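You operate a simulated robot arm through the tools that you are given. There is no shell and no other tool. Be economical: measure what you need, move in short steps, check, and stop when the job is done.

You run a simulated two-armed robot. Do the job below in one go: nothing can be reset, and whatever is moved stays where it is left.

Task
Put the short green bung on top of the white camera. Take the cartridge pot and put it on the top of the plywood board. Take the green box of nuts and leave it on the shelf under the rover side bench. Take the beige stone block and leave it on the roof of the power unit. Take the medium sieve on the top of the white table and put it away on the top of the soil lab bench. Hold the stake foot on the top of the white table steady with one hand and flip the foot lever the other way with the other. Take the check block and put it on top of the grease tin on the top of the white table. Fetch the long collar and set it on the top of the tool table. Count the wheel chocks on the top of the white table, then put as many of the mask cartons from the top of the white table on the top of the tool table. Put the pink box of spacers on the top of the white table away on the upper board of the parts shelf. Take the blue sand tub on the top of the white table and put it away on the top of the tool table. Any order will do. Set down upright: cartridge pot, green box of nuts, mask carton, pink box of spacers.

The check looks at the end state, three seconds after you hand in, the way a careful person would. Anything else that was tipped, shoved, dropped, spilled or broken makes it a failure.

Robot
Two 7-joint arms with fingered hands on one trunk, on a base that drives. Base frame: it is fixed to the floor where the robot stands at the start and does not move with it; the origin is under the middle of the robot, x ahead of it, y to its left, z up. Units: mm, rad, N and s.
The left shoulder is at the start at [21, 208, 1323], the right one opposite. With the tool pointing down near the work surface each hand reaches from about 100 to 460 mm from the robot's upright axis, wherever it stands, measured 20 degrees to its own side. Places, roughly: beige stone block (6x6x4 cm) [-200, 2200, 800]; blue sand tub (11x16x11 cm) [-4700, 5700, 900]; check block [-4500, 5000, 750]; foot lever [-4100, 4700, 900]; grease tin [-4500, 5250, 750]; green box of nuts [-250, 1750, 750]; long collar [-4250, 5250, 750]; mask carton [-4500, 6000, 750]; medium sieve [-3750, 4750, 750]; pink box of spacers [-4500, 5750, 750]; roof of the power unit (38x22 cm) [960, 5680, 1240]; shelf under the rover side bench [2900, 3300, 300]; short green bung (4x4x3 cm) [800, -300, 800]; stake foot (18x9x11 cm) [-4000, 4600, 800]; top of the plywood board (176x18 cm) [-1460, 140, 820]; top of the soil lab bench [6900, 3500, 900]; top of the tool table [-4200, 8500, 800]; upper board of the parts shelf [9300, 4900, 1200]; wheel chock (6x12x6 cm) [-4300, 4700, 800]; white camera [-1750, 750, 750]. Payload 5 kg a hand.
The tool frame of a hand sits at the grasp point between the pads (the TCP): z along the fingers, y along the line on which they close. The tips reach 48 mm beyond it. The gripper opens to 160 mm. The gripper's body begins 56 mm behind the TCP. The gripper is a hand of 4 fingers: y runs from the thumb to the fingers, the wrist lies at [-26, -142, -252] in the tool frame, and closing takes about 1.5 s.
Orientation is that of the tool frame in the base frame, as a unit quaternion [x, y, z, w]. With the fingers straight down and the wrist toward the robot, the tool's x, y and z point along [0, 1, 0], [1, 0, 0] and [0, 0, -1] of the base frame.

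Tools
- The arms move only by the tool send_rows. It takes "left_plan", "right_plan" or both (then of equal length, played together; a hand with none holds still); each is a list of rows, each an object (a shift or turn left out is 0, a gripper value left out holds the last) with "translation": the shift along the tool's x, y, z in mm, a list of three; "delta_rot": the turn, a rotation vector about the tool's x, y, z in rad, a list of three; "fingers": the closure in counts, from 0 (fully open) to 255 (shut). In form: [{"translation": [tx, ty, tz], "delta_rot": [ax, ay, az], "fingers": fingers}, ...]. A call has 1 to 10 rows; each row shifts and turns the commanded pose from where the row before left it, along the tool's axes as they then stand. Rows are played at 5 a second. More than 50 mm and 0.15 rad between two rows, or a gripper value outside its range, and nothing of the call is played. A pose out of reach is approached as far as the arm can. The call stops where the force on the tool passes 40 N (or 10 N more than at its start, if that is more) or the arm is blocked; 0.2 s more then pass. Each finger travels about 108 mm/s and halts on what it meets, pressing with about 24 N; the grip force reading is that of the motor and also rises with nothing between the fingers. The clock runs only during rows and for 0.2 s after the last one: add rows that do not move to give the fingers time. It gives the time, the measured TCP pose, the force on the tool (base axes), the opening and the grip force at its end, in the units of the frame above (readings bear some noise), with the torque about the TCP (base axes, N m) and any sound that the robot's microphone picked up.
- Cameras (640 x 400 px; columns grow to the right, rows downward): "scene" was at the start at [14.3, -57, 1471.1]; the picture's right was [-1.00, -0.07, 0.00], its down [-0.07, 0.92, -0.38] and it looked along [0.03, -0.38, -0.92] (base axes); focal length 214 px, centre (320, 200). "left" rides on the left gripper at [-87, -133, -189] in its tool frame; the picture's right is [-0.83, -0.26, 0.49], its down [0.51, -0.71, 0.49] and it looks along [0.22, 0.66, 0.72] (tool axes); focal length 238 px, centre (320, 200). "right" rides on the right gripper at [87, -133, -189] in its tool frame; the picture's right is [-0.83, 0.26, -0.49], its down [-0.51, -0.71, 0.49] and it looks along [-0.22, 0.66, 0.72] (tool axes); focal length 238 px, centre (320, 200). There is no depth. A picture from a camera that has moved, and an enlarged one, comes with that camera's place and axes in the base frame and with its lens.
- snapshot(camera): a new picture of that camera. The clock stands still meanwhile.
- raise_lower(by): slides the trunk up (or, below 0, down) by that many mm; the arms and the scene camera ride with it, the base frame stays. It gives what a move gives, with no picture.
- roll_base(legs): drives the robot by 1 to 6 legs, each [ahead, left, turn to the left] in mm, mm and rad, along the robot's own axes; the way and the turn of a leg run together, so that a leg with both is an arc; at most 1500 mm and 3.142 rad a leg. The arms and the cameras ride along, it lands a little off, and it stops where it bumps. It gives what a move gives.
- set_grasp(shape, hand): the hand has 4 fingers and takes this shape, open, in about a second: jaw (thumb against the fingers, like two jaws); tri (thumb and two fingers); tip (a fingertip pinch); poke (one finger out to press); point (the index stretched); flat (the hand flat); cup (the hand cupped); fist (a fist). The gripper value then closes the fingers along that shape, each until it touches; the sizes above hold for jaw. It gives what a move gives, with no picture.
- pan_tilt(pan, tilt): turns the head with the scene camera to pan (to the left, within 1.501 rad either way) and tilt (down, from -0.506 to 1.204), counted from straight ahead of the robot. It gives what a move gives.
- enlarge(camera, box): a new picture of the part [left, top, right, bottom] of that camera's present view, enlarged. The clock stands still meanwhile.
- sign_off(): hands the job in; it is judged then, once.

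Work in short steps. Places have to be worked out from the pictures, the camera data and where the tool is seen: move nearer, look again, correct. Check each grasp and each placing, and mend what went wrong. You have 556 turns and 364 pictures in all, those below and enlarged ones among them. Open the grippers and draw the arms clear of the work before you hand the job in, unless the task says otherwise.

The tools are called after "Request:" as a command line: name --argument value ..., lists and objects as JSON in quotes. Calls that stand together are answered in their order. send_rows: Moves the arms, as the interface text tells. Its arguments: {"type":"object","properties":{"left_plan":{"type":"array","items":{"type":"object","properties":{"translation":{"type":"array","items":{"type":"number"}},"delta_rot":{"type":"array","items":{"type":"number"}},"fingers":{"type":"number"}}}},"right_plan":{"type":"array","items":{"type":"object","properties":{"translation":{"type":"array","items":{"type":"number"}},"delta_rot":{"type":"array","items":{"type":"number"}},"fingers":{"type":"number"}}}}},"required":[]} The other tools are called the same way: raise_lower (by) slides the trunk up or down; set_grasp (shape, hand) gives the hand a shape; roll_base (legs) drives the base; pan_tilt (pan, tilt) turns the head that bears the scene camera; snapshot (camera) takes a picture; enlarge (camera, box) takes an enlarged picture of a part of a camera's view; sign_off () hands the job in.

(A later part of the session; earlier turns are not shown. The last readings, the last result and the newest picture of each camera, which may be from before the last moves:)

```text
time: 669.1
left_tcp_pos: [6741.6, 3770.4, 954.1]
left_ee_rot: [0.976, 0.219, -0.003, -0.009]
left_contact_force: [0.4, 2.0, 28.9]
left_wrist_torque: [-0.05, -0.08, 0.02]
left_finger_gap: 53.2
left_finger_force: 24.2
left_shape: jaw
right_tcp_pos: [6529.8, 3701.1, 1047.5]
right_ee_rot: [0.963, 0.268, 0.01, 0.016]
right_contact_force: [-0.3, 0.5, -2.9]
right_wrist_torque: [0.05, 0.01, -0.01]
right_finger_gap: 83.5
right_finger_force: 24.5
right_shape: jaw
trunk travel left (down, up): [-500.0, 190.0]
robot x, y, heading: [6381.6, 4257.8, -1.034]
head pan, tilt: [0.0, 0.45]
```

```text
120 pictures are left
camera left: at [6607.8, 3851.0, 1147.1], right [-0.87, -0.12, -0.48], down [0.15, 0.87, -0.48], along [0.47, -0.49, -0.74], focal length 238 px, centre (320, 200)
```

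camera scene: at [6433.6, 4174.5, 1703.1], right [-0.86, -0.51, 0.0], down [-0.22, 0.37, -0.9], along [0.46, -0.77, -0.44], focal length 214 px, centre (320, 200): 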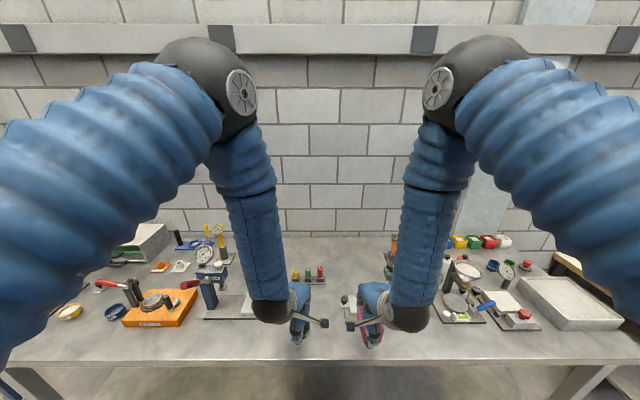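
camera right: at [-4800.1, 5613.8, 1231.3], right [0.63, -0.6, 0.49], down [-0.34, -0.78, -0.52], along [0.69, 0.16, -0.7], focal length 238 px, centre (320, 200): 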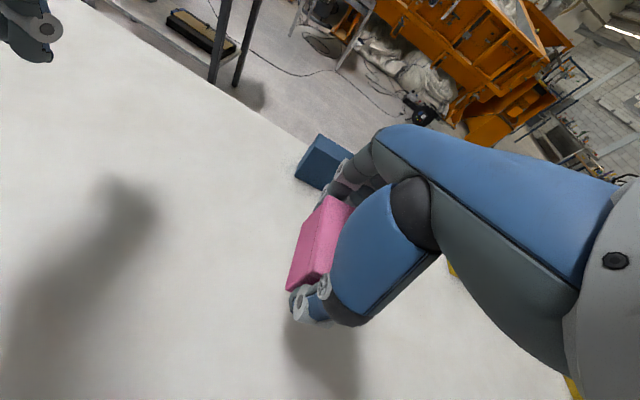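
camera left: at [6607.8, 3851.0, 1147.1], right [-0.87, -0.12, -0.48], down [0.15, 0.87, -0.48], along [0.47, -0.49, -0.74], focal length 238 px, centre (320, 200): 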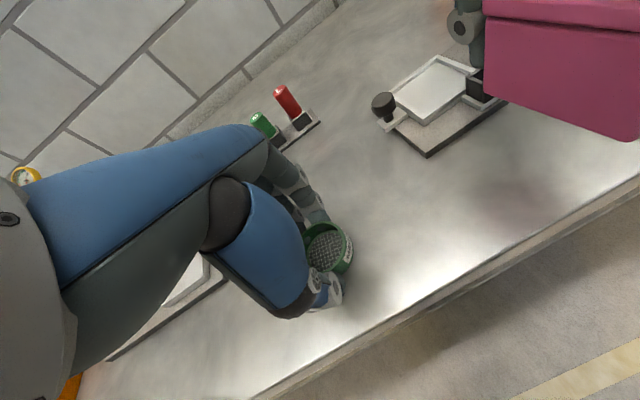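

Contact (29 N). Relieve, release and rise.

Request:
send_rows --left_plan '[{"translation": [0, 0, -3]}, {"fingers": 150}, {"fingers": 100}, {}, {"translation": [0, 0, -15]}, {"translation": [0, 0, -45]}, {"translation": [0, 0, -45]}, {}]'

Request:
snapshot --camera "left"

Request:
enlarge --camera "scene" --box '[40, 200, 560, 360]'

```text
time: 670.9
left_tcp_pos: [6742.2, 3770.7, 1060.4]
left_ee_rot: [0.976, 0.219, -0.004, -0.012]
left_contact_force: [-0.2, 0.3, -0.6]
left_wrist_torque: [0.05, 0.04, -0.02]
left_finger_gap: 97.1
left_finger_force: 0.1
left_shape: jaw
right_tcp_pos: [6529.6, 3699.9, 1046.0]
right_ee_rot: [0.963, 0.268, 0.009, 0.013]
right_contact_force: [0.6, 0.5, -2.1]
right_wrist_torque: [0.06, 0.03, -0.02]
right_finger_gap: 83.3
right_finger_force: 23.7
right_shape: jaw
trunk travel left (down, up): [-500.0, 190.0]
robot x, y, heading: [6378.3, 4257.7, -1.043]
head pan, tilt: [0.0, 0.45]
```

```text
119 pictures are left
camera left: at [6608.9, 3849.7, 1254.4], right [-0.87, -0.11, -0.48], down [0.15, 0.87, -0.47], along [0.47, -0.48, -0.74], focal length 238 px, centre (320, 200)
```

left: 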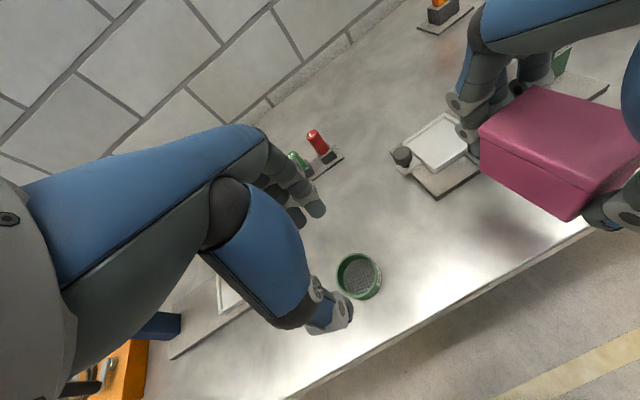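

```text
1.23 times, centred on (300, 280) of scene
camera zoom: at [6432.4, 4172.2, 1702.9], right [-0.86, -0.51, 0.0], down [-0.22, 0.38, -0.9], along [0.46, -0.77, -0.44], focal length 264 px, centre (345, 102)
```

zoom: 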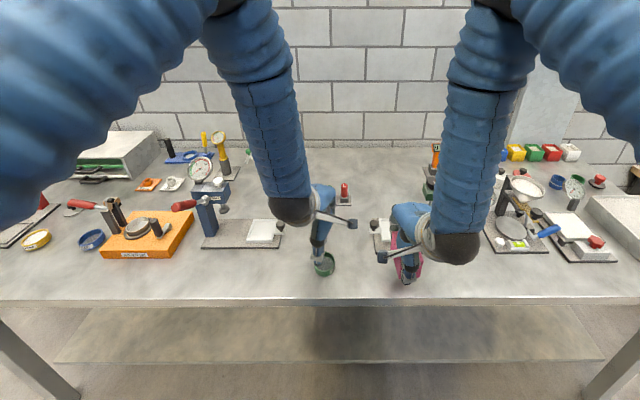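

Sieve placed on the soil lab bench. Back off and head along to the parts shelf; look midway.

Request:
roll_base --legs '[[-400, 0, 0], [0, 1200, 0]]'

Request:
pan_tilt --pan 0.9 --tilt 0.25

Request:
snapshot --camera "scene"

```text
time: 679.1
left_tcp_pos: [7585.5, 4718.3, 1060.5]
left_ee_rot: [0.977, 0.214, -0.004, -0.012]
left_contact_force: [-0.2, -0.1, 0.5]
left_wrist_torque: [0.04, 0.02, 0.0]
left_finger_gap: 97.1
left_finger_force: 0.1
left_shape: jaw
right_tcp_pos: [7372.2, 4651.0, 1047.0]
right_ee_rot: [0.965, 0.263, 0.009, 0.014]
right_contact_force: [-0.5, 1.1, -2.4]
right_wrist_torque: [0.02, -0.03, -0.01]
right_finger_gap: 83.5
right_finger_force: 23.7
right_shape: jaw
trunk travel left (down, up): [-500.0, 190.0]
robot x, y, heading: [7227.0, 5214.0, -1.046]
head pan, tilt: [0.0, 0.45]
```

```text
time: 680.3
left_tcp_pos: [7585.0, 4718.2, 1061.0]
left_ee_rot: [0.977, 0.215, -0.004, -0.012]
left_contact_force: [-0.4, -0.3, 0.2]
left_wrist_torque: [0.0, -0.02, 0.01]
left_finger_gap: 96.7
left_finger_force: 0.1
left_shape: jaw
right_tcp_pos: [7373.5, 4649.4, 1047.0]
right_ee_rot: [0.965, 0.263, 0.01, 0.015]
right_contact_force: [-0.3, -0.3, -2.9]
right_wrist_torque: [0.05, 0.06, 0.03]
right_finger_gap: 83.5
right_finger_force: 24.4
right_shape: jaw
trunk travel left (down, up): [-500.0, 190.0]
robot x, y, heading: [7232.1, 5211.0, -1.045]
head pan, tilt: [0.901, 0.25]
```

```text
117 pictures are left
camera scene: at [7325.4, 5189.5, 1721.8], right [-0.15, -0.99, 0.0], down [-0.24, 0.04, -0.97], along [0.96, -0.14, -0.25], focal length 214 px, centre (320, 200)
```

scene: 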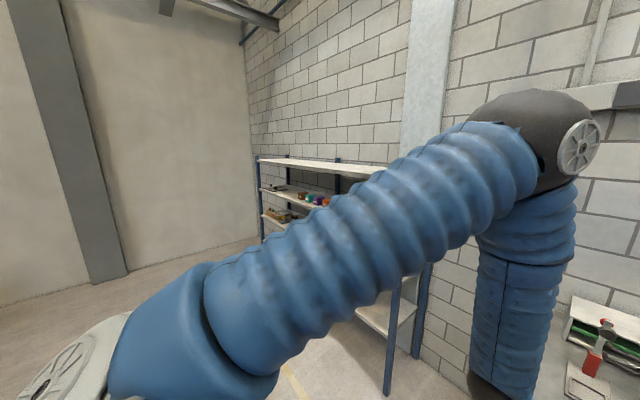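

Parts shelf found; its boards are open in front. Strafe further and face it.

Request:
roll_base --legs '[[0, 1100, 0]]'

Request:
pan_tilt --pan 0.15 --tilt 0.3

Request:
snapshot --camera "scene"

```text
time: 686.0
left_tcp_pos: [8534.5, 5257.2, 1060.5]
left_ee_rot: [0.978, 0.207, -0.004, -0.011]
left_contact_force: [-0.5, 0.4, 0.1]
left_wrist_torque: [-0.05, 0.0, -0.03]
left_finger_gap: 96.9
left_finger_force: 0.0
left_shape: jaw
right_tcp_pos: [8322.6, 5191.9, 1046.6]
right_ee_rot: [0.967, 0.256, 0.009, 0.015]
right_contact_force: [-0.7, -1.0, -2.9]
right_wrist_torque: [0.02, -0.02, 0.02]
right_finger_gap: 83.8
right_finger_force: 23.7
right_shape: jaw
trunk travel left (down, up): [-500.0, 190.0]
robot x, y, heading: [8187.3, 5755.9, -1.06]
head pan, tilt: [0.901, 0.25]
```

```text
time: 687.1
left_tcp_pos: [8535.4, 5258.0, 1060.7]
left_ee_rot: [0.978, 0.207, -0.003, -0.012]
left_contact_force: [0.7, 0.3, 0.4]
left_wrist_torque: [0.03, 0.03, -0.02]
left_finger_gap: 97.0
left_finger_force: 0.1
left_shape: jaw
right_tcp_pos: [8324.2, 5192.4, 1047.0]
right_ee_rot: [0.967, 0.256, 0.01, 0.015]
right_contact_force: [0.7, 0.9, -2.6]
right_wrist_torque: [0.0, -0.03, 0.01]
right_finger_gap: 83.5
right_finger_force: 23.5
right_shape: jaw
trunk travel left (down, up): [-500.0, 190.0]
robot x, y, heading: [8184.5, 5757.4, -1.066]
head pan, tilt: [0.15, 0.3]
```

```text
116 pictures are left
camera scene: at [8248.8, 5673.6, 1717.0], right [-0.79, -0.61, 0.0], down [-0.18, 0.23, -0.96], along [0.59, -0.75, -0.3], focal length 214 px, centre (320, 200)
```

scene: 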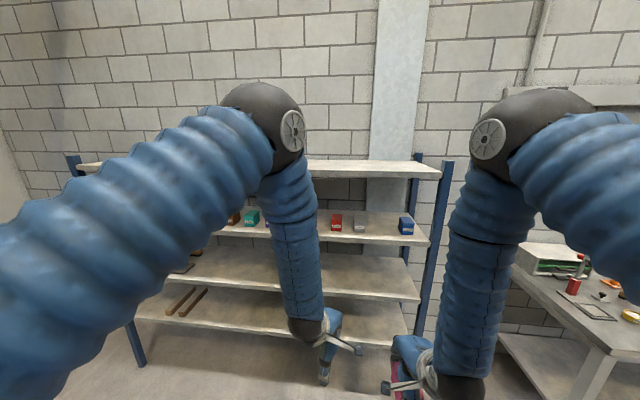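

Upper board (z 1200) has a gap between the white and blue boxes at (8613,4667). Raise trunk fully, tuck the left hand, raise the right hand.

Request:
raise_lower --by 190

Request:
send_rows --left_plan '[{"translation": [0, -15, 40]}, {"translation": [0, -20, 40]}, {"translation": [5, -35, 30]}, {"translation": [5, -35, 30]}, {"translation": [5, -38, 30]}, {"translation": [5, -38, 30]}, {"translation": [5, -38, 25]}, {"translation": [0, -38, 20]}, {"translation": [0, -30, 10]}, {}]' --right_plan '[{"translation": [0, 0, -20]}, {"translation": [0, 5, -20]}, {"translation": [0, 5, -20]}, {"translation": [0, 0, -10]}, {}, {}, {}, {}, {}, {}]'

Request:
roll_base --legs '[[300, 0, 0.019]]'

Request:
snapshot --camera "scene"

Request:
snapshot --camera "right"

```text
time: 689.1
left_tcp_pos: [8536.8, 5257.7, 1250.8]
left_ee_rot: [0.978, 0.206, -0.003, -0.013]
left_contact_force: [0.6, 0.1, -0.1]
left_wrist_torque: [0.0, -0.02, -0.01]
left_finger_gap: 97.0
left_finger_force: 0.0
left_shape: jaw
right_tcp_pos: [8322.3, 5192.9, 1237.3]
right_ee_rot: [0.967, 0.255, 0.01, 0.015]
right_contact_force: [0.6, 0.6, -2.1]
right_wrist_torque: [0.03, 0.01, 0.03]
right_finger_gap: 83.6
right_finger_force: 23.8
right_shape: jaw
trunk travel left (down, up): [-690.0, 0.0]
robot x, y, heading: [8186.7, 5754.4, -1.066]
head pan, tilt: [0.15, 0.3]
```

```text
time: 691.3
left_tcp_pos: [8436.9, 5535.2, 1002.3]
left_ee_rot: [0.978, 0.207, -0.003, -0.012]
left_contact_force: [0.5, -0.5, -0.2]
left_wrist_torque: [0.02, -0.03, 0.02]
left_finger_gap: 97.1
left_finger_force: 0.0
left_shape: jaw
right_tcp_pos: [8325.5, 5184.1, 1305.6]
right_ee_rot: [0.967, 0.255, 0.009, 0.014]
right_contact_force: [0.6, -0.2, -2.2]
right_wrist_torque: [0.08, 0.0, 0.01]
right_finger_gap: 83.3
right_finger_force: 24.0
right_shape: jaw
trunk travel left (down, up): [-690.0, 0.0]
robot x, y, heading: [8189.2, 5758.1, -1.061]
head pan, tilt: [0.15, 0.3]
```

```text
time: 693.4
left_tcp_pos: [8588.8, 5282.6, 1003.6]
left_ee_rot: [0.976, 0.217, -0.004, -0.011]
left_contact_force: [0.8, -0.3, 0.3]
left_wrist_torque: [0.02, -0.04, 0.02]
left_finger_gap: 96.9
left_finger_force: 0.1
left_shape: jaw
right_tcp_pos: [8484.2, 4930.0, 1306.8]
right_ee_rot: [0.964, 0.265, 0.009, 0.015]
right_contact_force: [0.9, 0.4, -3.1]
right_wrist_torque: [0.0, -0.03, -0.02]
right_finger_gap: 83.5
right_finger_force: 23.6
right_shape: jaw
trunk travel left (down, up): [-690.0, 0.0]
robot x, y, heading: [8332.1, 5498.3, -1.04]
head pan, tilt: [0.15, 0.3]
```

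```text
115 pictures are left
camera scene: at [8397.4, 5417.3, 1907.2], right [-0.78, -0.63, 0.0], down [-0.19, 0.23, -0.96], along [0.6, -0.74, -0.3], focal length 214 px, centre (320, 200)
```

scene: 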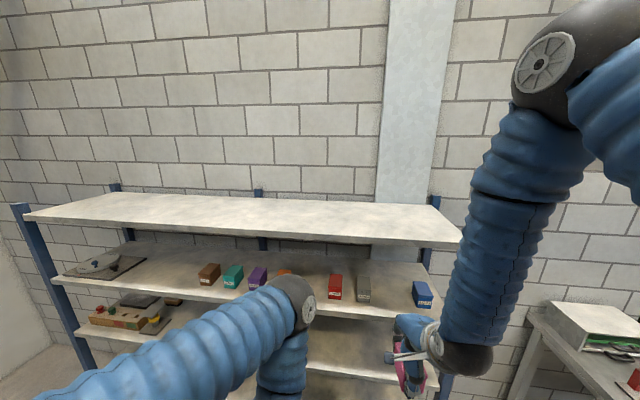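

```text
114 pictures are left
camera right: at [8485.7, 5093.6, 1491.6], right [-0.6, -0.64, 0.49], down [-0.78, 0.34, -0.52], along [0.17, -0.69, -0.7], focal length 238 px, centre (320, 200)
```

right: 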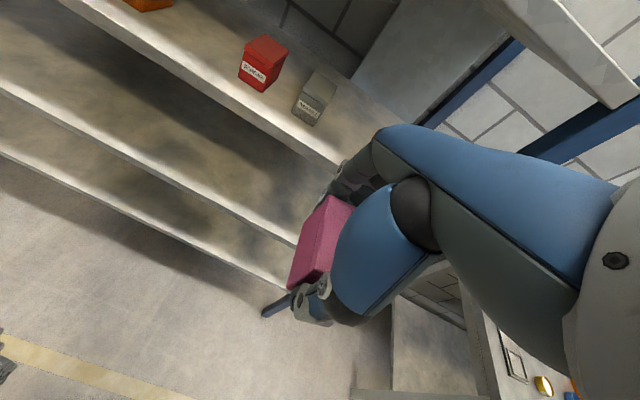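

Target gap centre (8607,4663). To keep the forearm flatter near the top board, I raise the hand relative to the trunk and lower the trunk, then check.

Request:
send_rows --right_plan '[{"translation": [-5, 3, -20]}, {"translation": [-5, 3, -20]}, {"translation": [-5, 3, -20]}, {"translation": [-5, 3, -20]}, {"translation": [-5, 3, -20]}, {"translation": [-4, 3, -20]}, {"translation": [0, 3, -20]}, {"translation": [0, 3, -20]}, {"translation": [0, 3, -20]}, {}]'

Request:
raise_lower --by -180

Request:
snapshot --camera "scene"

```text
time: 695.6
left_tcp_pos: [8588.7, 5281.3, 1002.3]
left_ee_rot: [0.976, 0.216, -0.005, -0.012]
left_contact_force: [-0.5, 0.1, 0.2]
left_wrist_torque: [0.01, -0.03, 0.02]
left_finger_gap: 97.0
left_finger_force: 0.0
left_shape: jaw
right_tcp_pos: [8470.9, 4894.8, 1487.4]
right_ee_rot: [0.964, 0.266, 0.01, 0.015]
right_contact_force: [-0.2, 0.9, -2.0]
right_wrist_torque: [0.04, -0.04, 0.03]
right_finger_gap: 83.4
right_finger_force: 24.1
right_shape: jaw
trunk travel left (down, up): [-690.0, 0.0]
robot x, y, heading: [8337.4, 5496.0, -1.041]
head pan, tilt: [0.15, 0.3]
```

```text
time: 697.6
left_tcp_pos: [8590.4, 5281.3, 822.7]
left_ee_rot: [0.976, 0.216, -0.005, -0.013]
left_contact_force: [-0.4, -0.3, 1.5]
left_wrist_torque: [-0.04, 0.02, 0.01]
left_finger_gap: 97.2
left_finger_force: 0.0
left_shape: jaw
right_tcp_pos: [8470.0, 4894.9, 1308.3]
right_ee_rot: [0.964, 0.266, 0.011, 0.014]
right_contact_force: [-0.1, 0.3, -1.5]
right_wrist_torque: [0.0, 0.03, 0.03]
right_finger_gap: 83.4
right_finger_force: 23.9
right_shape: jaw
trunk travel left (down, up): [-510.0, 180.0]
robot x, y, heading: [8333.3, 5496.6, -1.042]
head pan, tilt: [0.15, 0.3]
```

```text
113 pictures are left
camera scene: at [8397.9, 5416.3, 1727.2], right [-0.78, -0.63, 0.0], down [-0.19, 0.23, -0.96], along [0.6, -0.74, -0.3], focal length 214 px, centre (320, 200)
```

scene: 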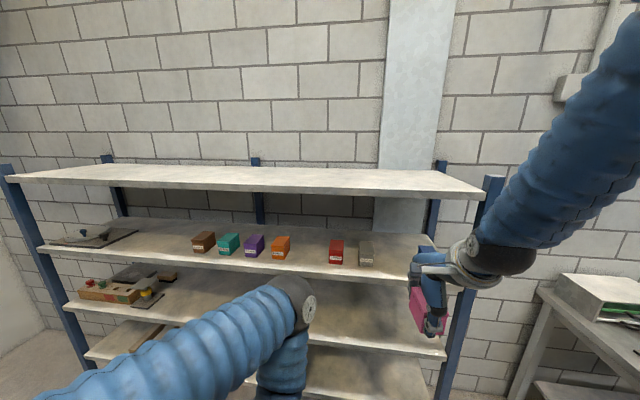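

Forearm is flatter now. Move base ahead 200 and view from the right camera.

Request:
roll_base --legs '[[200, 0, 0]]'

Request:
snapshot --camera "right"

Request:
snapshot --camera "scene"

```text
time: 699.2
left_tcp_pos: [8692.0, 5108.1, 822.0]
left_ee_rot: [0.976, 0.217, -0.005, -0.013]
left_contact_force: [0.3, -0.3, -0.1]
left_wrist_torque: [0.07, 0.02, -0.04]
left_finger_gap: 97.4
left_finger_force: 0.0
left_shape: jaw
right_tcp_pos: [8572.8, 4719.8, 1306.6]
right_ee_rot: [0.964, 0.266, 0.009, 0.015]
right_contact_force: [-0.3, -1.0, -3.1]
right_wrist_torque: [0.1, -0.04, 0.02]
right_finger_gap: 83.5
right_finger_force: 23.8
right_shape: jaw
trunk travel left (down, up): [-510.0, 180.0]
robot x, y, heading: [8432.9, 5322.6, -1.04]
head pan, tilt: [0.15, 0.3]
```

```text
112 pictures are left
camera right: at [8574.7, 4884.0, 1491.6], right [-0.6, -0.64, 0.49], down [-0.79, 0.34, -0.52], along [0.17, -0.69, -0.7], focal length 238 px, centre (320, 200)
```

right: 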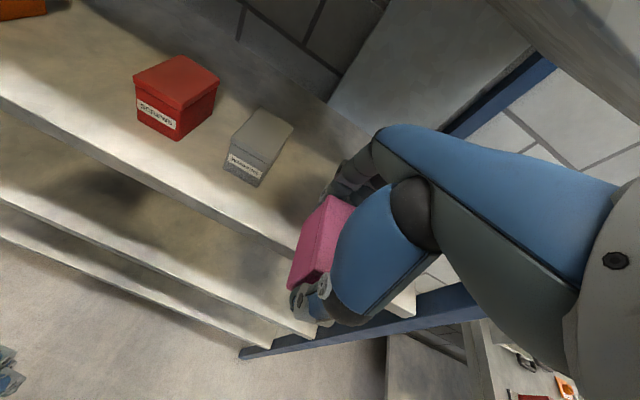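

```text
111 pictures are left
camera scene: at [8500.3, 5241.6, 1727.0], right [-0.78, -0.63, 0.0], down [-0.19, 0.23, -0.95], along [0.6, -0.74, -0.3], focal length 214 px, centre (320, 200)
```

scene: 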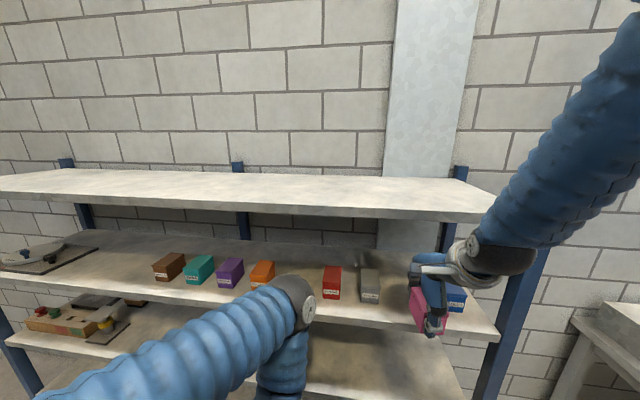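

Laterally centred in the gap. Advance 66 mm, then lower to contact.

Request:
send_rows --right_plan '[{"translation": [0, 33, 0]}, {"translation": [0, 33, 0]}, {"translation": [0, 0, 20]}, {"translation": [0, 0, 15]}, {"translation": [0, 0, 5]}, {"translation": [0, 0, 4]}, {}]'

Request:
snapshot --camera "right"

Request:
enlarge --camera "scene" --box '[320, 180, 540, 350]'

```text
time: 700.8
left_tcp_pos: [8690.8, 5108.6, 821.4]
left_ee_rot: [0.976, 0.217, -0.004, -0.012]
left_contact_force: [0.2, -0.4, 0.5]
left_wrist_torque: [0.02, 0.0, -0.01]
left_finger_gap: 97.3
left_finger_force: 0.1
left_shape: jaw
right_tcp_pos: [8608.3, 4663.0, 1265.4]
right_ee_rot: [0.964, 0.267, 0.009, 0.015]
right_contact_force: [-0.4, -0.1, -2.1]
right_wrist_torque: [0.07, 0.04, 0.02]
right_finger_gap: 83.1
right_finger_force: 24.0
right_shape: jaw
trunk travel left (down, up): [-510.0, 180.0]
robot x, y, heading: [8432.9, 5324.3, -1.039]
head pan, tilt: [0.15, 0.3]
```

```text
110 pictures are left
camera right: at [8610.6, 4826.4, 1449.7], right [-0.6, -0.64, 0.49], down [-0.79, 0.34, -0.52], along [0.17, -0.69, -0.7], focal length 238 px, centre (320, 200)
```

right: 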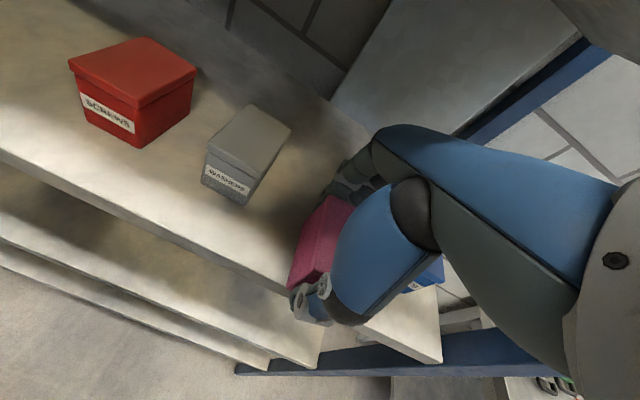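

```text
2.35 times, centred on (430, 265) of scene
camera zoom: at [8500.0, 5242.1, 1727.0], right [-0.78, -0.63, 0.0], down [-0.19, 0.23, -0.96], along [0.6, -0.74, -0.3], focal length 505 px, centre (61, 47)
```

zoom: 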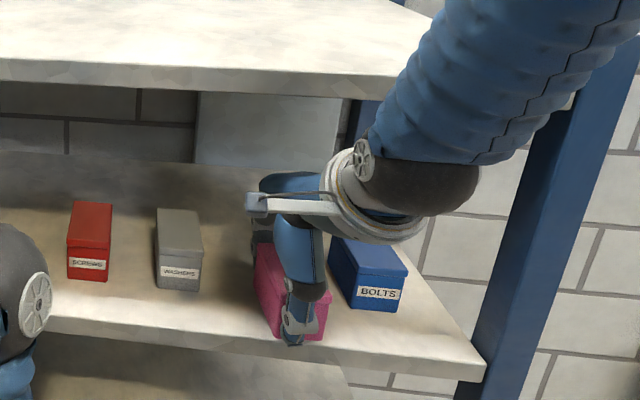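

Advance 20 mm more for margin, then lower to contact.

Request:
send_rows --right_plan '[{"translation": [0, 20, 0]}, {"translation": [0, 0, 3]}, {"translation": [0, 0, 3]}, {"translation": [0, 0, 2]}, {"translation": [0, 0, 2]}, {}]'

```text
time: 702.2
left_tcp_pos: [8690.5, 5110.8, 823.0]
left_ee_rot: [0.976, 0.218, -0.004, -0.011]
left_contact_force: [1.1, 0.7, 0.2]
left_wrist_torque: [0.04, 0.0, 0.0]
left_finger_gap: 97.0
left_finger_force: 0.0
left_shape: jaw
right_tcp_pos: [8618.1, 4646.1, 1258.2]
right_ee_rot: [0.964, 0.265, 0.01, 0.018]
right_contact_force: [-0.1, 1.0, 24.0]
right_wrist_torque: [0.17, 0.08, -0.02]
right_finger_gap: 84.4
right_finger_force: 24.0
right_shape: jaw
trunk travel left (down, up): [-510.0, 180.0]
robot x, y, heading: [8438.5, 5324.4, -1.043]
head pan, tilt: [0.15, 0.3]
```

Contact at z≈1258. Release with modest opening and rise only a little, then withdraw.

Request:
send_rows --right_plan '[{"translation": [0, 0, -2]}, {"fingers": 90}, {"fingers": 62}, {}, {"translation": [0, 0, -20]}, {"translation": [0, 0, -30]}, {"translation": [0, 0, -30]}, {}]'

Request:
snapshot --camera "right"

Request:
enlarge --camera "scene" --box '[320, 180, 540, 350]'

```text
time: 704.0
left_tcp_pos: [8690.3, 5108.7, 821.7]
left_ee_rot: [0.976, 0.217, -0.004, -0.013]
left_contact_force: [-0.1, -0.5, 0.2]
left_wrist_torque: [0.05, -0.01, 0.01]
left_finger_gap: 97.4
left_finger_force: 0.0
left_shape: jaw
right_tcp_pos: [8615.5, 4647.1, 1337.4]
right_ee_rot: [0.964, 0.267, 0.009, 0.013]
right_contact_force: [-0.1, 0.8, -0.5]
right_wrist_torque: [-0.02, 0.01, 0.01]
right_finger_gap: 120.7
right_finger_force: 0.0
right_shape: jaw
trunk travel left (down, up): [-510.0, 180.0]
robot x, y, heading: [8436.5, 5322.4, -1.043]
head pan, tilt: [0.15, 0.3]
```

```text
108 pictures are left
camera right: at [8617.7, 4809.6, 1522.0], right [-0.6, -0.64, 0.49], down [-0.79, 0.34, -0.52], along [0.17, -0.69, -0.7], focal length 238 px, centre (320, 200)
```

right: 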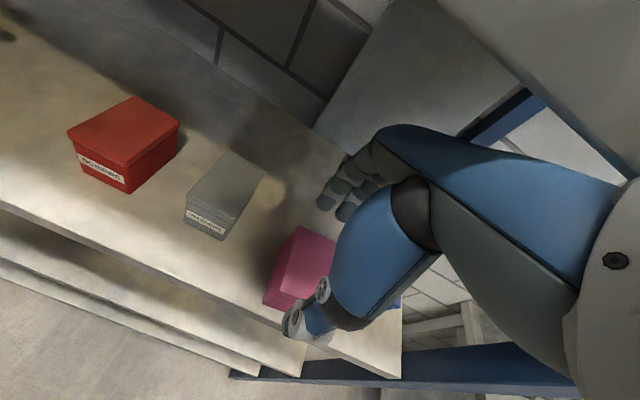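

```text
2.35 times, centred on (430, 265) of scene
camera zoom: at [8500.1, 5242.1, 1727.0], right [-0.78, -0.63, 0.0], down [-0.19, 0.23, -0.96], along [0.6, -0.74, -0.3], focal length 505 px, centre (61, 47)
```

zoom: 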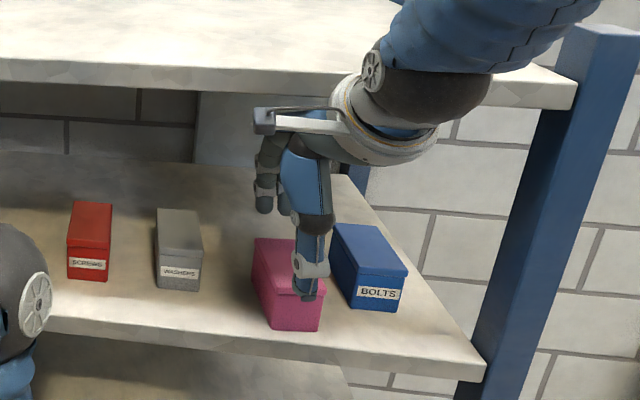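

Pink box placed upright. Withdraw the base and look over the area for the cartridge pot.

Request:
roll_base --legs '[[-500, 0, 0]]'

Request:
pan_tilt --pan 0.4 --tilt 0.35

Request:
snapshot --camera "scene"

```text
time: 706.9
left_tcp_pos: [8440.3, 5539.7, 823.0]
left_ee_rot: [0.974, 0.225, -0.004, -0.012]
left_contact_force: [-0.2, 0.4, 0.6]
left_wrist_torque: [-0.02, -0.03, 0.03]
left_finger_gap: 97.0
left_finger_force: 0.0
left_shape: jaw
right_tcp_pos: [8371.9, 5075.0, 1337.1]
right_ee_rot: [0.962, 0.274, 0.009, 0.014]
right_contact_force: [-0.9, 0.5, 0.2]
right_wrist_torque: [-0.04, -0.04, 0.07]
right_finger_gap: 120.5
right_finger_force: 0.2
right_shape: jaw
trunk travel left (down, up): [-510.0, 180.0]
robot x, y, heading: [8179.6, 5748.0, -1.022]
head pan, tilt: [0.15, 0.3]
```

```text
time: 707.7
left_tcp_pos: [8439.4, 5539.3, 821.0]
left_ee_rot: [0.974, 0.225, -0.004, -0.013]
left_contact_force: [-0.1, -0.2, 1.1]
left_wrist_torque: [0.01, -0.02, 0.02]
left_finger_gap: 97.1
left_finger_force: 0.0
left_shape: jaw
right_tcp_pos: [8370.8, 5075.0, 1337.4]
right_ee_rot: [0.962, 0.273, 0.01, 0.014]
right_contact_force: [-0.1, -0.1, -0.6]
right_wrist_torque: [0.0, -0.03, 0.0]
right_finger_gap: 121.0
right_finger_force: 0.0
right_shape: jaw
trunk travel left (down, up): [-510.0, 180.0]
robot x, y, heading: [8182.9, 5749.7, -1.023]
head pan, tilt: [0.4, 0.351]
```

```text
106 pictures are left
camera scene: at [8262.1, 5686.5, 1722.3], right [-0.58, -0.81, 0.0], down [-0.28, 0.2, -0.94], along [0.76, -0.55, -0.34], focal length 214 px, centre (320, 200)
```

scene: 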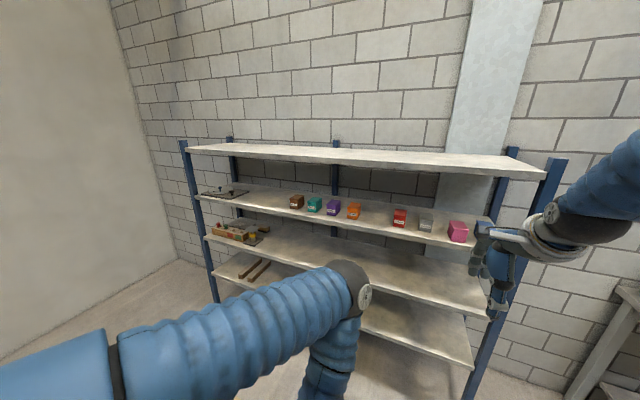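

Now go back toward bench 1 to check the mesh-topped pot. Drive the reverse route.

Request:
roll_base --legs '[[0, 0, -1.595], [1450, -180, 0], [1450, -180, 0], [1400, -180, 0], [560, -600, 0], [1350, -300, 0]]'

Request:
pan_tilt --pan 0.0 --tilt 0.2

Request:
snapshot --camera "scene"

```text
time: 742.9
left_tcp_pos: [1888.9, 3519.6, 821.9]
left_ee_rot: [0.85, -0.527, 0.005, -0.012]
left_contact_force: [-0.1, -0.3, -0.9]
left_wrist_torque: [0.01, 0.0, -0.01]
left_finger_gap: 97.2
left_finger_force: 0.0
left_shape: jaw
right_tcp_pos: [1426.5, 3582.4, 1338.0]
right_ee_rot: [0.875, -0.483, -0.004, 0.017]
right_contact_force: [-0.1, 0.0, -0.4]
right_wrist_torque: [-0.01, 0.01, 0.02]
right_finger_gap: 120.8
right_finger_force: 0.1
right_shape: jaw
trunk travel left (down, up): [-510.0, 180.0]
robot x, y, heading: [2098.9, 3777.3, -2.584]
head pan, tilt: [0.4, 0.351]
```

```text
time: 743.7
left_tcp_pos: [1890.6, 3518.5, 822.7]
left_ee_rot: [0.85, -0.527, 0.006, -0.012]
left_contact_force: [0.0, 0.7, 0.4]
left_wrist_torque: [-0.03, 0.02, 0.01]
left_finger_gap: 97.0
left_finger_force: 0.1
left_shape: jaw
right_tcp_pos: [1426.8, 3582.1, 1339.3]
right_ee_rot: [0.875, -0.484, -0.003, 0.017]
right_contact_force: [0.2, -0.7, 0.7]
right_wrist_torque: [-0.02, 0.04, 0.02]
right_finger_gap: 120.9
right_finger_force: 0.0
right_shape: jaw
trunk travel left (down, up): [-510.0, 180.0]
robot x, y, heading: [2100.7, 3778.9, -2.586]
head pan, tilt: [0.0, 0.201]
```

```text
105 pictures are left
camera scene: at [2010.6, 3724.3, 1736.3], right [-0.53, 0.85, 0.0], down [0.17, 0.11, -0.98], along [-0.83, -0.52, -0.2], focal length 214 px, centre (320, 200)
```

scene: 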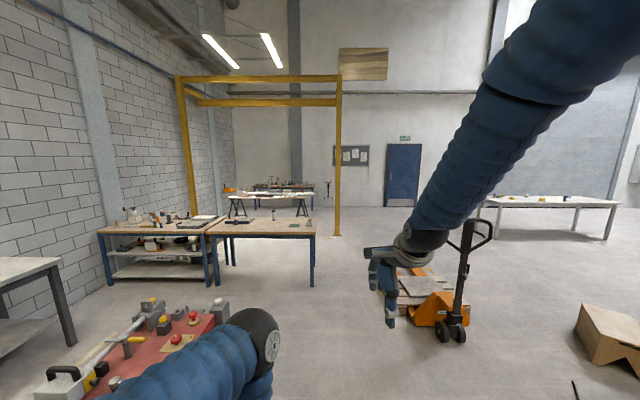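

Continue west past the pallet to the aisle, then turn down toward bench 1.

Request:
roll_base --legs '[[0, -200, -0.032], [1350, 0, 0], [1300, 0, 0], [1250, 0, 0], [0, 0, 1.571], [1200, 0, 0]]'

Request:
pan_tilt --pan 0.9 --tilt 0.45

Request:
snapshot --camera "scene"

```text
time: 764.9
left_tcp_pos: [-1589.3, 1736.4, 822.2]
left_ee_rot: [0.885, -0.465, 0.005, -0.011]
left_contact_force: [0.2, 0.5, -0.4]
left_wrist_torque: [0.04, 0.01, 0.02]
left_finger_gap: 97.2
left_finger_force: 0.1
left_shape: jaw
right_tcp_pos: [-2062.6, 1746.8, 1336.6]
right_ee_rot: [0.903, -0.43, -0.001, 0.014]
right_contact_force: [-0.4, 6.0, 2.5]
right_wrist_torque: [-0.48, -0.02, -0.26]
right_finger_gap: 120.7
right_finger_force: 0.1
right_shape: jaw
trunk travel left (down, up): [-510.0, 180.0]
robot x, y, heading: [-1417.2, 2025.7, -2.449]
head pan, tilt: [0.0, 0.201]
stopped in leg 5: the force on the tool passed its limit at 89 N (the readings are from after the stop); the commanded pose is now the measured one
```

```text
time: 766.1
left_tcp_pos: [-1589.7, 1737.4, 822.5]
left_ee_rot: [0.884, -0.466, 0.005, -0.011]
left_contact_force: [0.5, 0.2, -0.2]
left_wrist_torque: [0.02, 0.03, 0.01]
left_finger_gap: 97.3
left_finger_force: 0.1
left_shape: jaw
right_tcp_pos: [-2062.8, 1746.3, 1337.1]
right_ee_rot: [0.903, -0.43, -0.002, 0.015]
right_contact_force: [-3.7, 8.6, 0.4]
right_wrist_torque: [-0.49, -0.17, -0.39]
right_finger_gap: 121.1
right_finger_force: 0.1
right_shape: jaw
trunk travel left (down, up): [-510.0, 180.0]
robot x, y, heading: [-1419.5, 2024.5, -2.446]
head pan, tilt: [0.901, 0.45]
```

```text
104 pictures are left
camera scene: at [-1425.6, 1926.9, 1713.2], right [-1.0, -0.02, 0.0], down [-0.01, 0.43, -0.9], along [0.02, -0.9, -0.43], focal length 214 px, centre (320, 200)
```

scene: 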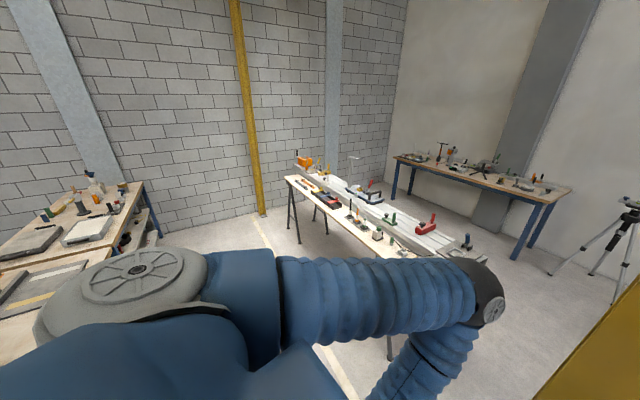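

The right hand touched the yellow column; back away and tuck the right hand low before turning.

Request:
roll_base --legs '[[-300, 0, 0]]'

Request:
send_rows --right_plan '[{"translation": [0, -20, 44]}, {"translation": [0, -20, 44]}, {"translation": [0, -30, 38]}, {"translation": [0, -30, 38]}, {"translation": [0, -35, 34]}, {"translation": [0, -35, 34]}, {"translation": [0, -38, 30]}, {"translation": [0, -38, 30]}, {"translation": [0, -38, 25]}, {"translation": [0, -30, 20]}]'

Request:
roll_base --legs '[[0, 0, 1.4], [1250, 100, 0]]'

Request:
pan_tilt --pan 0.8 --tilt 0.5

Request:
snapshot --camera "scene"

```text
time: 768.1
left_tcp_pos: [-1356.1, 1928.8, 822.6]
left_ee_rot: [0.886, -0.464, 0.005, -0.011]
left_contact_force: [0.2, 0.7, -0.3]
left_wrist_torque: [0.0, 0.05, 0.0]
left_finger_gap: 97.0
left_finger_force: 0.1
left_shape: jaw
right_tcp_pos: [-1829.7, 1935.6, 1337.4]
right_ee_rot: [0.904, -0.427, -0.001, 0.015]
right_contact_force: [-0.2, -0.1, 0.7]
right_wrist_torque: [-0.02, 0.03, -0.03]
right_finger_gap: 120.9
right_finger_force: 0.1
right_shape: jaw
trunk travel left (down, up): [-510.0, 180.0]
robot x, y, heading: [-1189.7, 2218.3, -2.441]
head pan, tilt: [0.901, 0.45]
```

```text
time: 770.3
left_tcp_pos: [-1355.9, 1928.5, 823.7]
left_ee_rot: [0.886, -0.464, 0.005, -0.011]
left_contact_force: [-0.2, -1.2, 0.0]
left_wrist_torque: [-0.04, 0.04, -0.03]
left_finger_gap: 97.4
left_finger_force: 0.0
left_shape: jaw
right_tcp_pos: [-1592.9, 2127.5, 991.8]
right_ee_rot: [0.904, -0.427, -0.001, 0.015]
right_contact_force: [-0.4, -0.4, -0.2]
right_wrist_torque: [0.06, -0.03, 0.03]
right_finger_gap: 120.9
right_finger_force: 0.2
right_shape: jaw
trunk travel left (down, up): [-510.0, 180.0]
robot x, y, heading: [-1187.6, 2216.7, -2.44]
head pan, tilt: [0.901, 0.45]
```

```text
time: 780.1
left_tcp_pos: [-236.7, 948.7, 822.5]
left_ee_rot: [0.979, 0.204, -0.003, -0.012]
left_contact_force: [1.9, 0.0, -0.7]
left_wrist_torque: [-0.02, 0.01, -0.04]
left_finger_gap: 97.3
left_finger_force: 0.0
left_shape: jaw
right_tcp_pos: [-476.0, 754.3, 990.4]
right_ee_rot: [0.969, 0.245, 0.008, 0.013]
right_contact_force: [-0.3, 0.5, -0.5]
right_wrist_torque: [0.04, 0.01, -0.04]
right_finger_gap: 120.9
right_finger_force: 0.1
right_shape: jaw
trunk travel left (down, up): [-510.0, 180.0]
robot x, y, heading: [-488.9, 1169.7, -1.064]
head pan, tilt: [0.901, 0.45]
```

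```text
time: 780.8
left_tcp_pos: [-236.6, 949.2, 822.2]
left_ee_rot: [0.979, 0.204, -0.003, -0.012]
left_contact_force: [-0.4, -0.4, 0.1]
left_wrist_torque: [-0.04, 0.0, -0.01]
left_finger_gap: 97.2
left_finger_force: 0.1
left_shape: jaw
right_tcp_pos: [-477.0, 754.2, 991.7]
right_ee_rot: [0.97, 0.245, 0.007, 0.012]
right_contact_force: [-0.2, -1.1, 0.9]
right_wrist_torque: [-0.01, 0.02, 0.03]
right_finger_gap: 120.9
right_finger_force: 0.0
right_shape: jaw
trunk travel left (down, up): [-510.0, 180.0]
robot x, y, heading: [-488.9, 1165.1, -1.063]
head pan, tilt: [0.799, 0.499]
```

```text
103 pictures are left
camera scene: at [-393.9, 1137.9, 1708.7], right [-0.26, -0.96, 0.0], down [-0.46, 0.13, -0.88], along [0.85, -0.23, -0.48], focal length 214 px, centre (320, 200)
```

scene: 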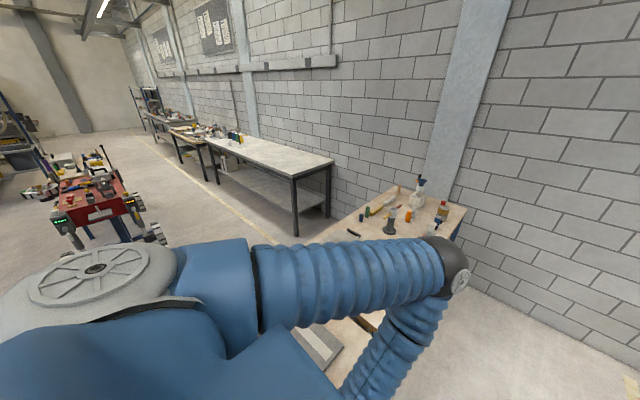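

Move away from the tables, go down the aisle and face bench 1.

Request:
roll_base --legs '[[0, -520, 0], [1450, 0, 0], [0, 0, 1.585]]'

Request:
pan_tilt --pan 0.0 --tilt 0.55

Request:
snapshot --camera "scene"

```text
time: 794.4
left_tcp_pos: [6.9, -94.4, 823.7]
left_ee_rot: [0.542, 0.84, -0.011, -0.005]
left_contact_force: [-0.3, 0.0, -0.5]
left_wrist_torque: [0.02, 0.0, 0.01]
left_finger_gap: 96.9
left_finger_force: 0.0
left_shape: jaw
right_tcp_pos: [204.0, -332.2, 991.5]
right_ee_rot: [0.508, 0.862, 0.014, 0.003]
right_contact_force: [0.0, 0.2, -1.1]
right_wrist_torque: [-0.04, -0.05, -0.03]
right_finger_gap: 120.8
right_finger_force: 0.0
right_shape: jaw
trunk travel left (down, up): [-510.0, 180.0]
robot x, y, heading: [-212.9, -347.7, 0.517]
head pan, tilt: [0.799, 0.499]
```

```text
time: 795.6
left_tcp_pos: [6.5, -94.7, 823.1]
left_ee_rot: [0.543, 0.84, -0.01, -0.006]
left_contact_force: [0.5, 0.0, 0.1]
left_wrist_torque: [-0.01, 0.02, 0.01]
left_finger_gap: 96.9
left_finger_force: 0.1
left_shape: jaw
right_tcp_pos: [204.8, -332.6, 991.7]
right_ee_rot: [0.507, 0.862, 0.014, 0.003]
right_contact_force: [0.2, -0.2, -0.2]
right_wrist_torque: [-0.05, 0.01, 0.0]
right_finger_gap: 120.8
right_finger_force: 0.0
right_shape: jaw
trunk travel left (down, up): [-510.0, 180.0]
robot x, y, heading: [-214.9, -350.2, 0.515]
head pan, tilt: [0.0, 0.55]
```

```text
102 pictures are left
camera scene: at [-124.6, -297.3, 1704.1], right [0.49, -0.87, 0.0], down [-0.45, -0.26, -0.85], along [0.74, 0.42, -0.52], focal length 214 px, centre (320, 200)
```

scene: 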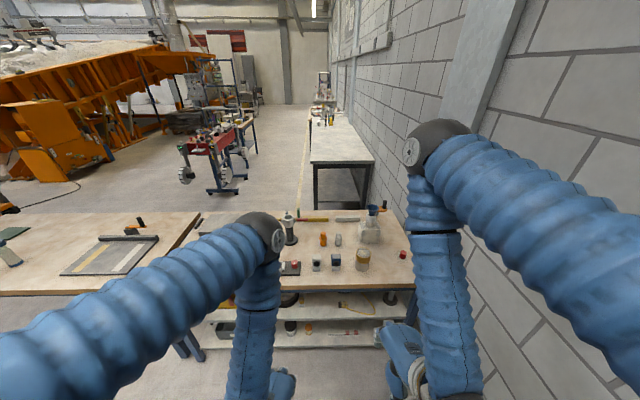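

Zoom into the bench objects and the shelf below.

Request:
enlarge --camera "scene" --box '[260, 200, 420, 290]'

Request:
enlarge --camera "scene" --box '[180, 280, 420, 370]'

Request:
enlarge --camera "scene" --box '[330, 230, 390, 280]'

```text
4.00 times, centred on (340, 245) of scene
camera zoom: at [-124.6, -297.3, 1704.1], right [0.49, -0.87, 0.0], down [-0.45, -0.26, -0.85], along [0.74, 0.42, -0.52], focal length 858 px, centre (240, 20)
```

zoom: 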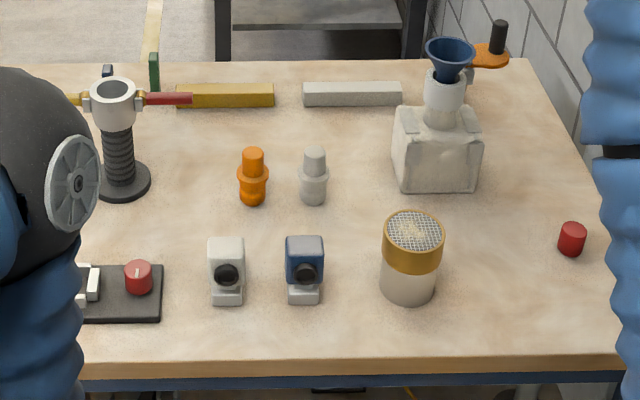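

```text
2.67 times, centred on (300, 325) of scene
camera zoom: at [-124.6, -297.3, 1704.1], right [0.49, -0.87, 0.0], down [-0.45, -0.26, -0.85], along [0.74, 0.42, -0.52], focal length 572 px, centre (373, -133)
```

zoom: 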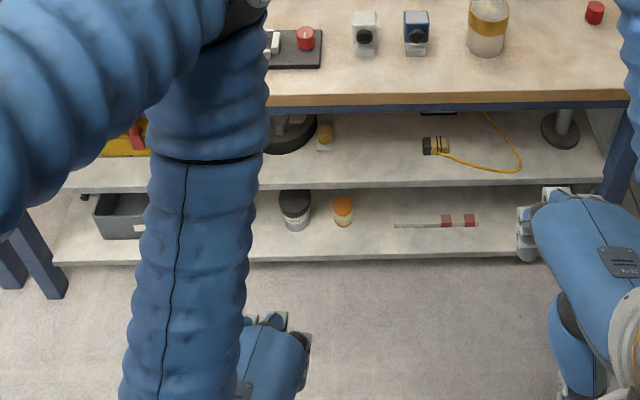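

```text
8.00 times, centred on (360, 255) of scene
camera zoom: at [-124.6, -297.3, 1704.1], right [0.49, -0.87, 0.0], down [-0.45, -0.26, -0.85], along [0.74, 0.42, -0.52], focal length 1716 px, centre (0, -240)
```

zoom: 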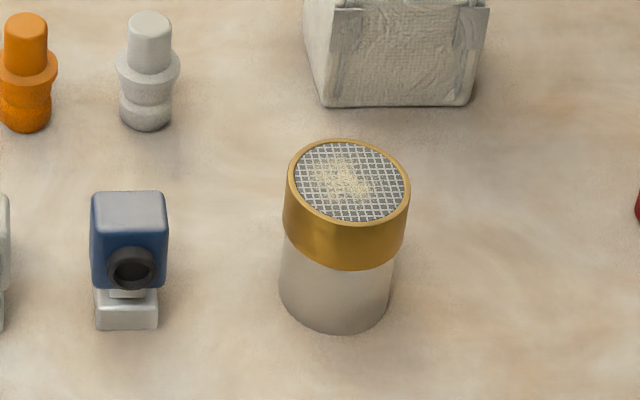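

The mesh object is a sieve on a cup. A black-lidded labelled pot and others stand on the lower shelves; zoom there.

Request:
enlarge --camera "scene" --box '[265, 325, 325, 375]'

```text
8.00 times, centred on (295, 350) of scene
camera zoom: at [-124.6, -297.3, 1704.1], right [0.49, -0.87, 0.0], down [-0.45, -0.26, -0.85], along [0.74, 0.42, -0.52], focal length 1716 px, centre (520, -1000)
```

zoom: 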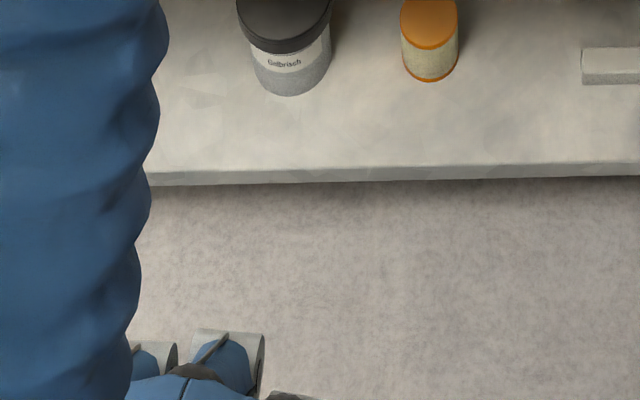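

Request:
enlarge --camera "scene" --box '[255, 300, 335, 350]'

```text
8.00 times, centred on (295, 325) of scene
camera zoom: at [-124.6, -297.3, 1704.1], right [0.49, -0.87, 0.0], down [-0.45, -0.26, -0.85], along [0.74, 0.42, -0.52], focal length 1716 px, centre (520, -800)
```

zoom: 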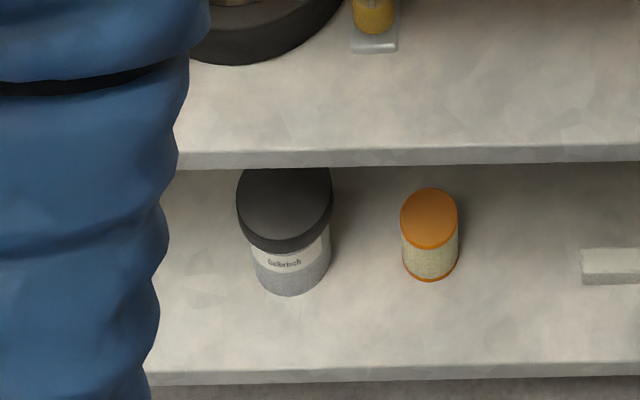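

Label reads like a brand. Lower the trunk for a lower viewpoint and zoom on both jars.

Request:
raise_lower --by -400

Request:
pan_tilt --pan 0.2 --tilt 0.75

Request:
snapshot --camera "scene"

```text
time: 799.4
left_tcp_pos: [6.9, -95.7, 422.1]
left_ee_rot: [0.542, 0.84, -0.011, -0.006]
left_contact_force: [-0.3, -0.1, 0.5]
left_wrist_torque: [0.02, 0.0, -0.02]
left_finger_gap: 96.8
left_finger_force: 0.1
left_shape: jaw
right_tcp_pos: [205.1, -332.7, 592.7]
right_ee_rot: [0.507, 0.862, 0.015, 0.003]
right_contact_force: [-1.3, -0.7, 0.2]
right_wrist_torque: [0.0, 0.01, 0.0]
right_finger_gap: 121.1
right_finger_force: 0.2
right_shape: jaw
trunk travel left (down, up): [-110.0, 580.0]
robot x, y, heading: [-207.3, -347.8, 0.513]
head pan, tilt: [0.0, 0.55]
```

```text
time: 800.1
left_tcp_pos: [7.7, -93.7, 422.8]
left_ee_rot: [0.542, 0.84, -0.011, -0.006]
left_contact_force: [-0.4, -0.4, 0.8]
left_wrist_torque: [0.04, 0.01, -0.01]
left_finger_gap: 97.2
left_finger_force: 0.1
left_shape: jaw
right_tcp_pos: [205.1, -332.7, 592.7]
right_ee_rot: [0.507, 0.862, 0.015, 0.003]
right_contact_force: [-0.2, 0.3, 0.4]
right_wrist_torque: [0.03, -0.02, 0.01]
right_finger_gap: 121.2
right_finger_force: 0.1
right_shape: jaw
trunk travel left (down, up): [-110.0, 580.0]
robot x, y, heading: [-210.9, -347.1, 0.518]
head pan, tilt: [0.201, 0.75]
```

```text
96 pictures are left
camera scene: at [-140.2, -287.3, 1286.8], right [0.66, -0.75, 0.0], down [-0.51, -0.45, -0.73], along [0.55, 0.48, -0.68], focal length 214 px, centre (320, 200)
```

scene: 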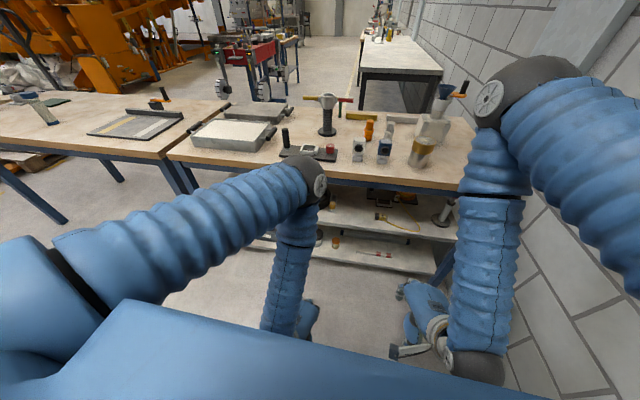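

Request:
roll_base --legs '[[0, 260, 0]]'

Request:
pan_tilt --pan 0.0 --tilt 0.75

Request:
snapshot --camera "scene"

```text
time: 802.0
left_tcp_pos: [-124.3, 134.3, 421.8]
left_ee_rot: [0.543, 0.84, -0.011, -0.005]
left_contact_force: [-0.3, 0.8, -0.1]
left_wrist_torque: [0.02, -0.06, 0.01]
left_finger_gap: 96.9
left_finger_force: 0.0
left_shape: jaw
right_tcp_pos: [73.3, -102.3, 591.7]
right_ee_rot: [0.507, 0.862, 0.014, 0.003]
right_contact_force: [-0.1, 0.5, 0.6]
right_wrist_torque: [-0.07, -0.01, -0.01]
right_finger_gap: 120.8
right_finger_force: 0.0
right_shape: jaw
trunk travel left (down, up): [-110.0, 580.0]
robot x, y, heading: [-343.8, -116.7, 0.516]
head pan, tilt: [0.201, 0.75]
```

```text
time: 802.7
left_tcp_pos: [-122.9, 135.0, 421.9]
left_ee_rot: [0.543, 0.84, -0.011, -0.006]
left_contact_force: [1.0, 0.5, -0.6]
left_wrist_torque: [-0.01, 0.0, 0.01]
left_finger_gap: 96.9
left_finger_force: 0.1
left_shape: jaw
right_tcp_pos: [72.9, -103.5, 591.3]
right_ee_rot: [0.508, 0.861, 0.015, 0.003]
right_contact_force: [0.6, 1.2, 0.3]
right_wrist_torque: [-0.02, 0.02, -0.01]
right_finger_gap: 121.2
right_finger_force: 0.1
right_shape: jaw
trunk travel left (down, up): [-110.0, 580.0]
robot x, y, heading: [-345.4, -117.0, 0.52]
head pan, tilt: [0.0, 0.75]
```

```text
95 pictures are left
camera scene: at [-261.2, -71.0, 1286.7], right [0.49, -0.87, 0.0], down [-0.59, -0.34, -0.73], along [0.64, 0.36, -0.68], focal length 214 px, centre (320, 200)
```

scene: 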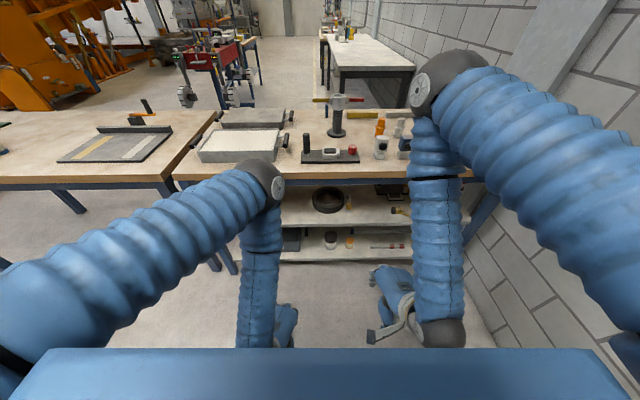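

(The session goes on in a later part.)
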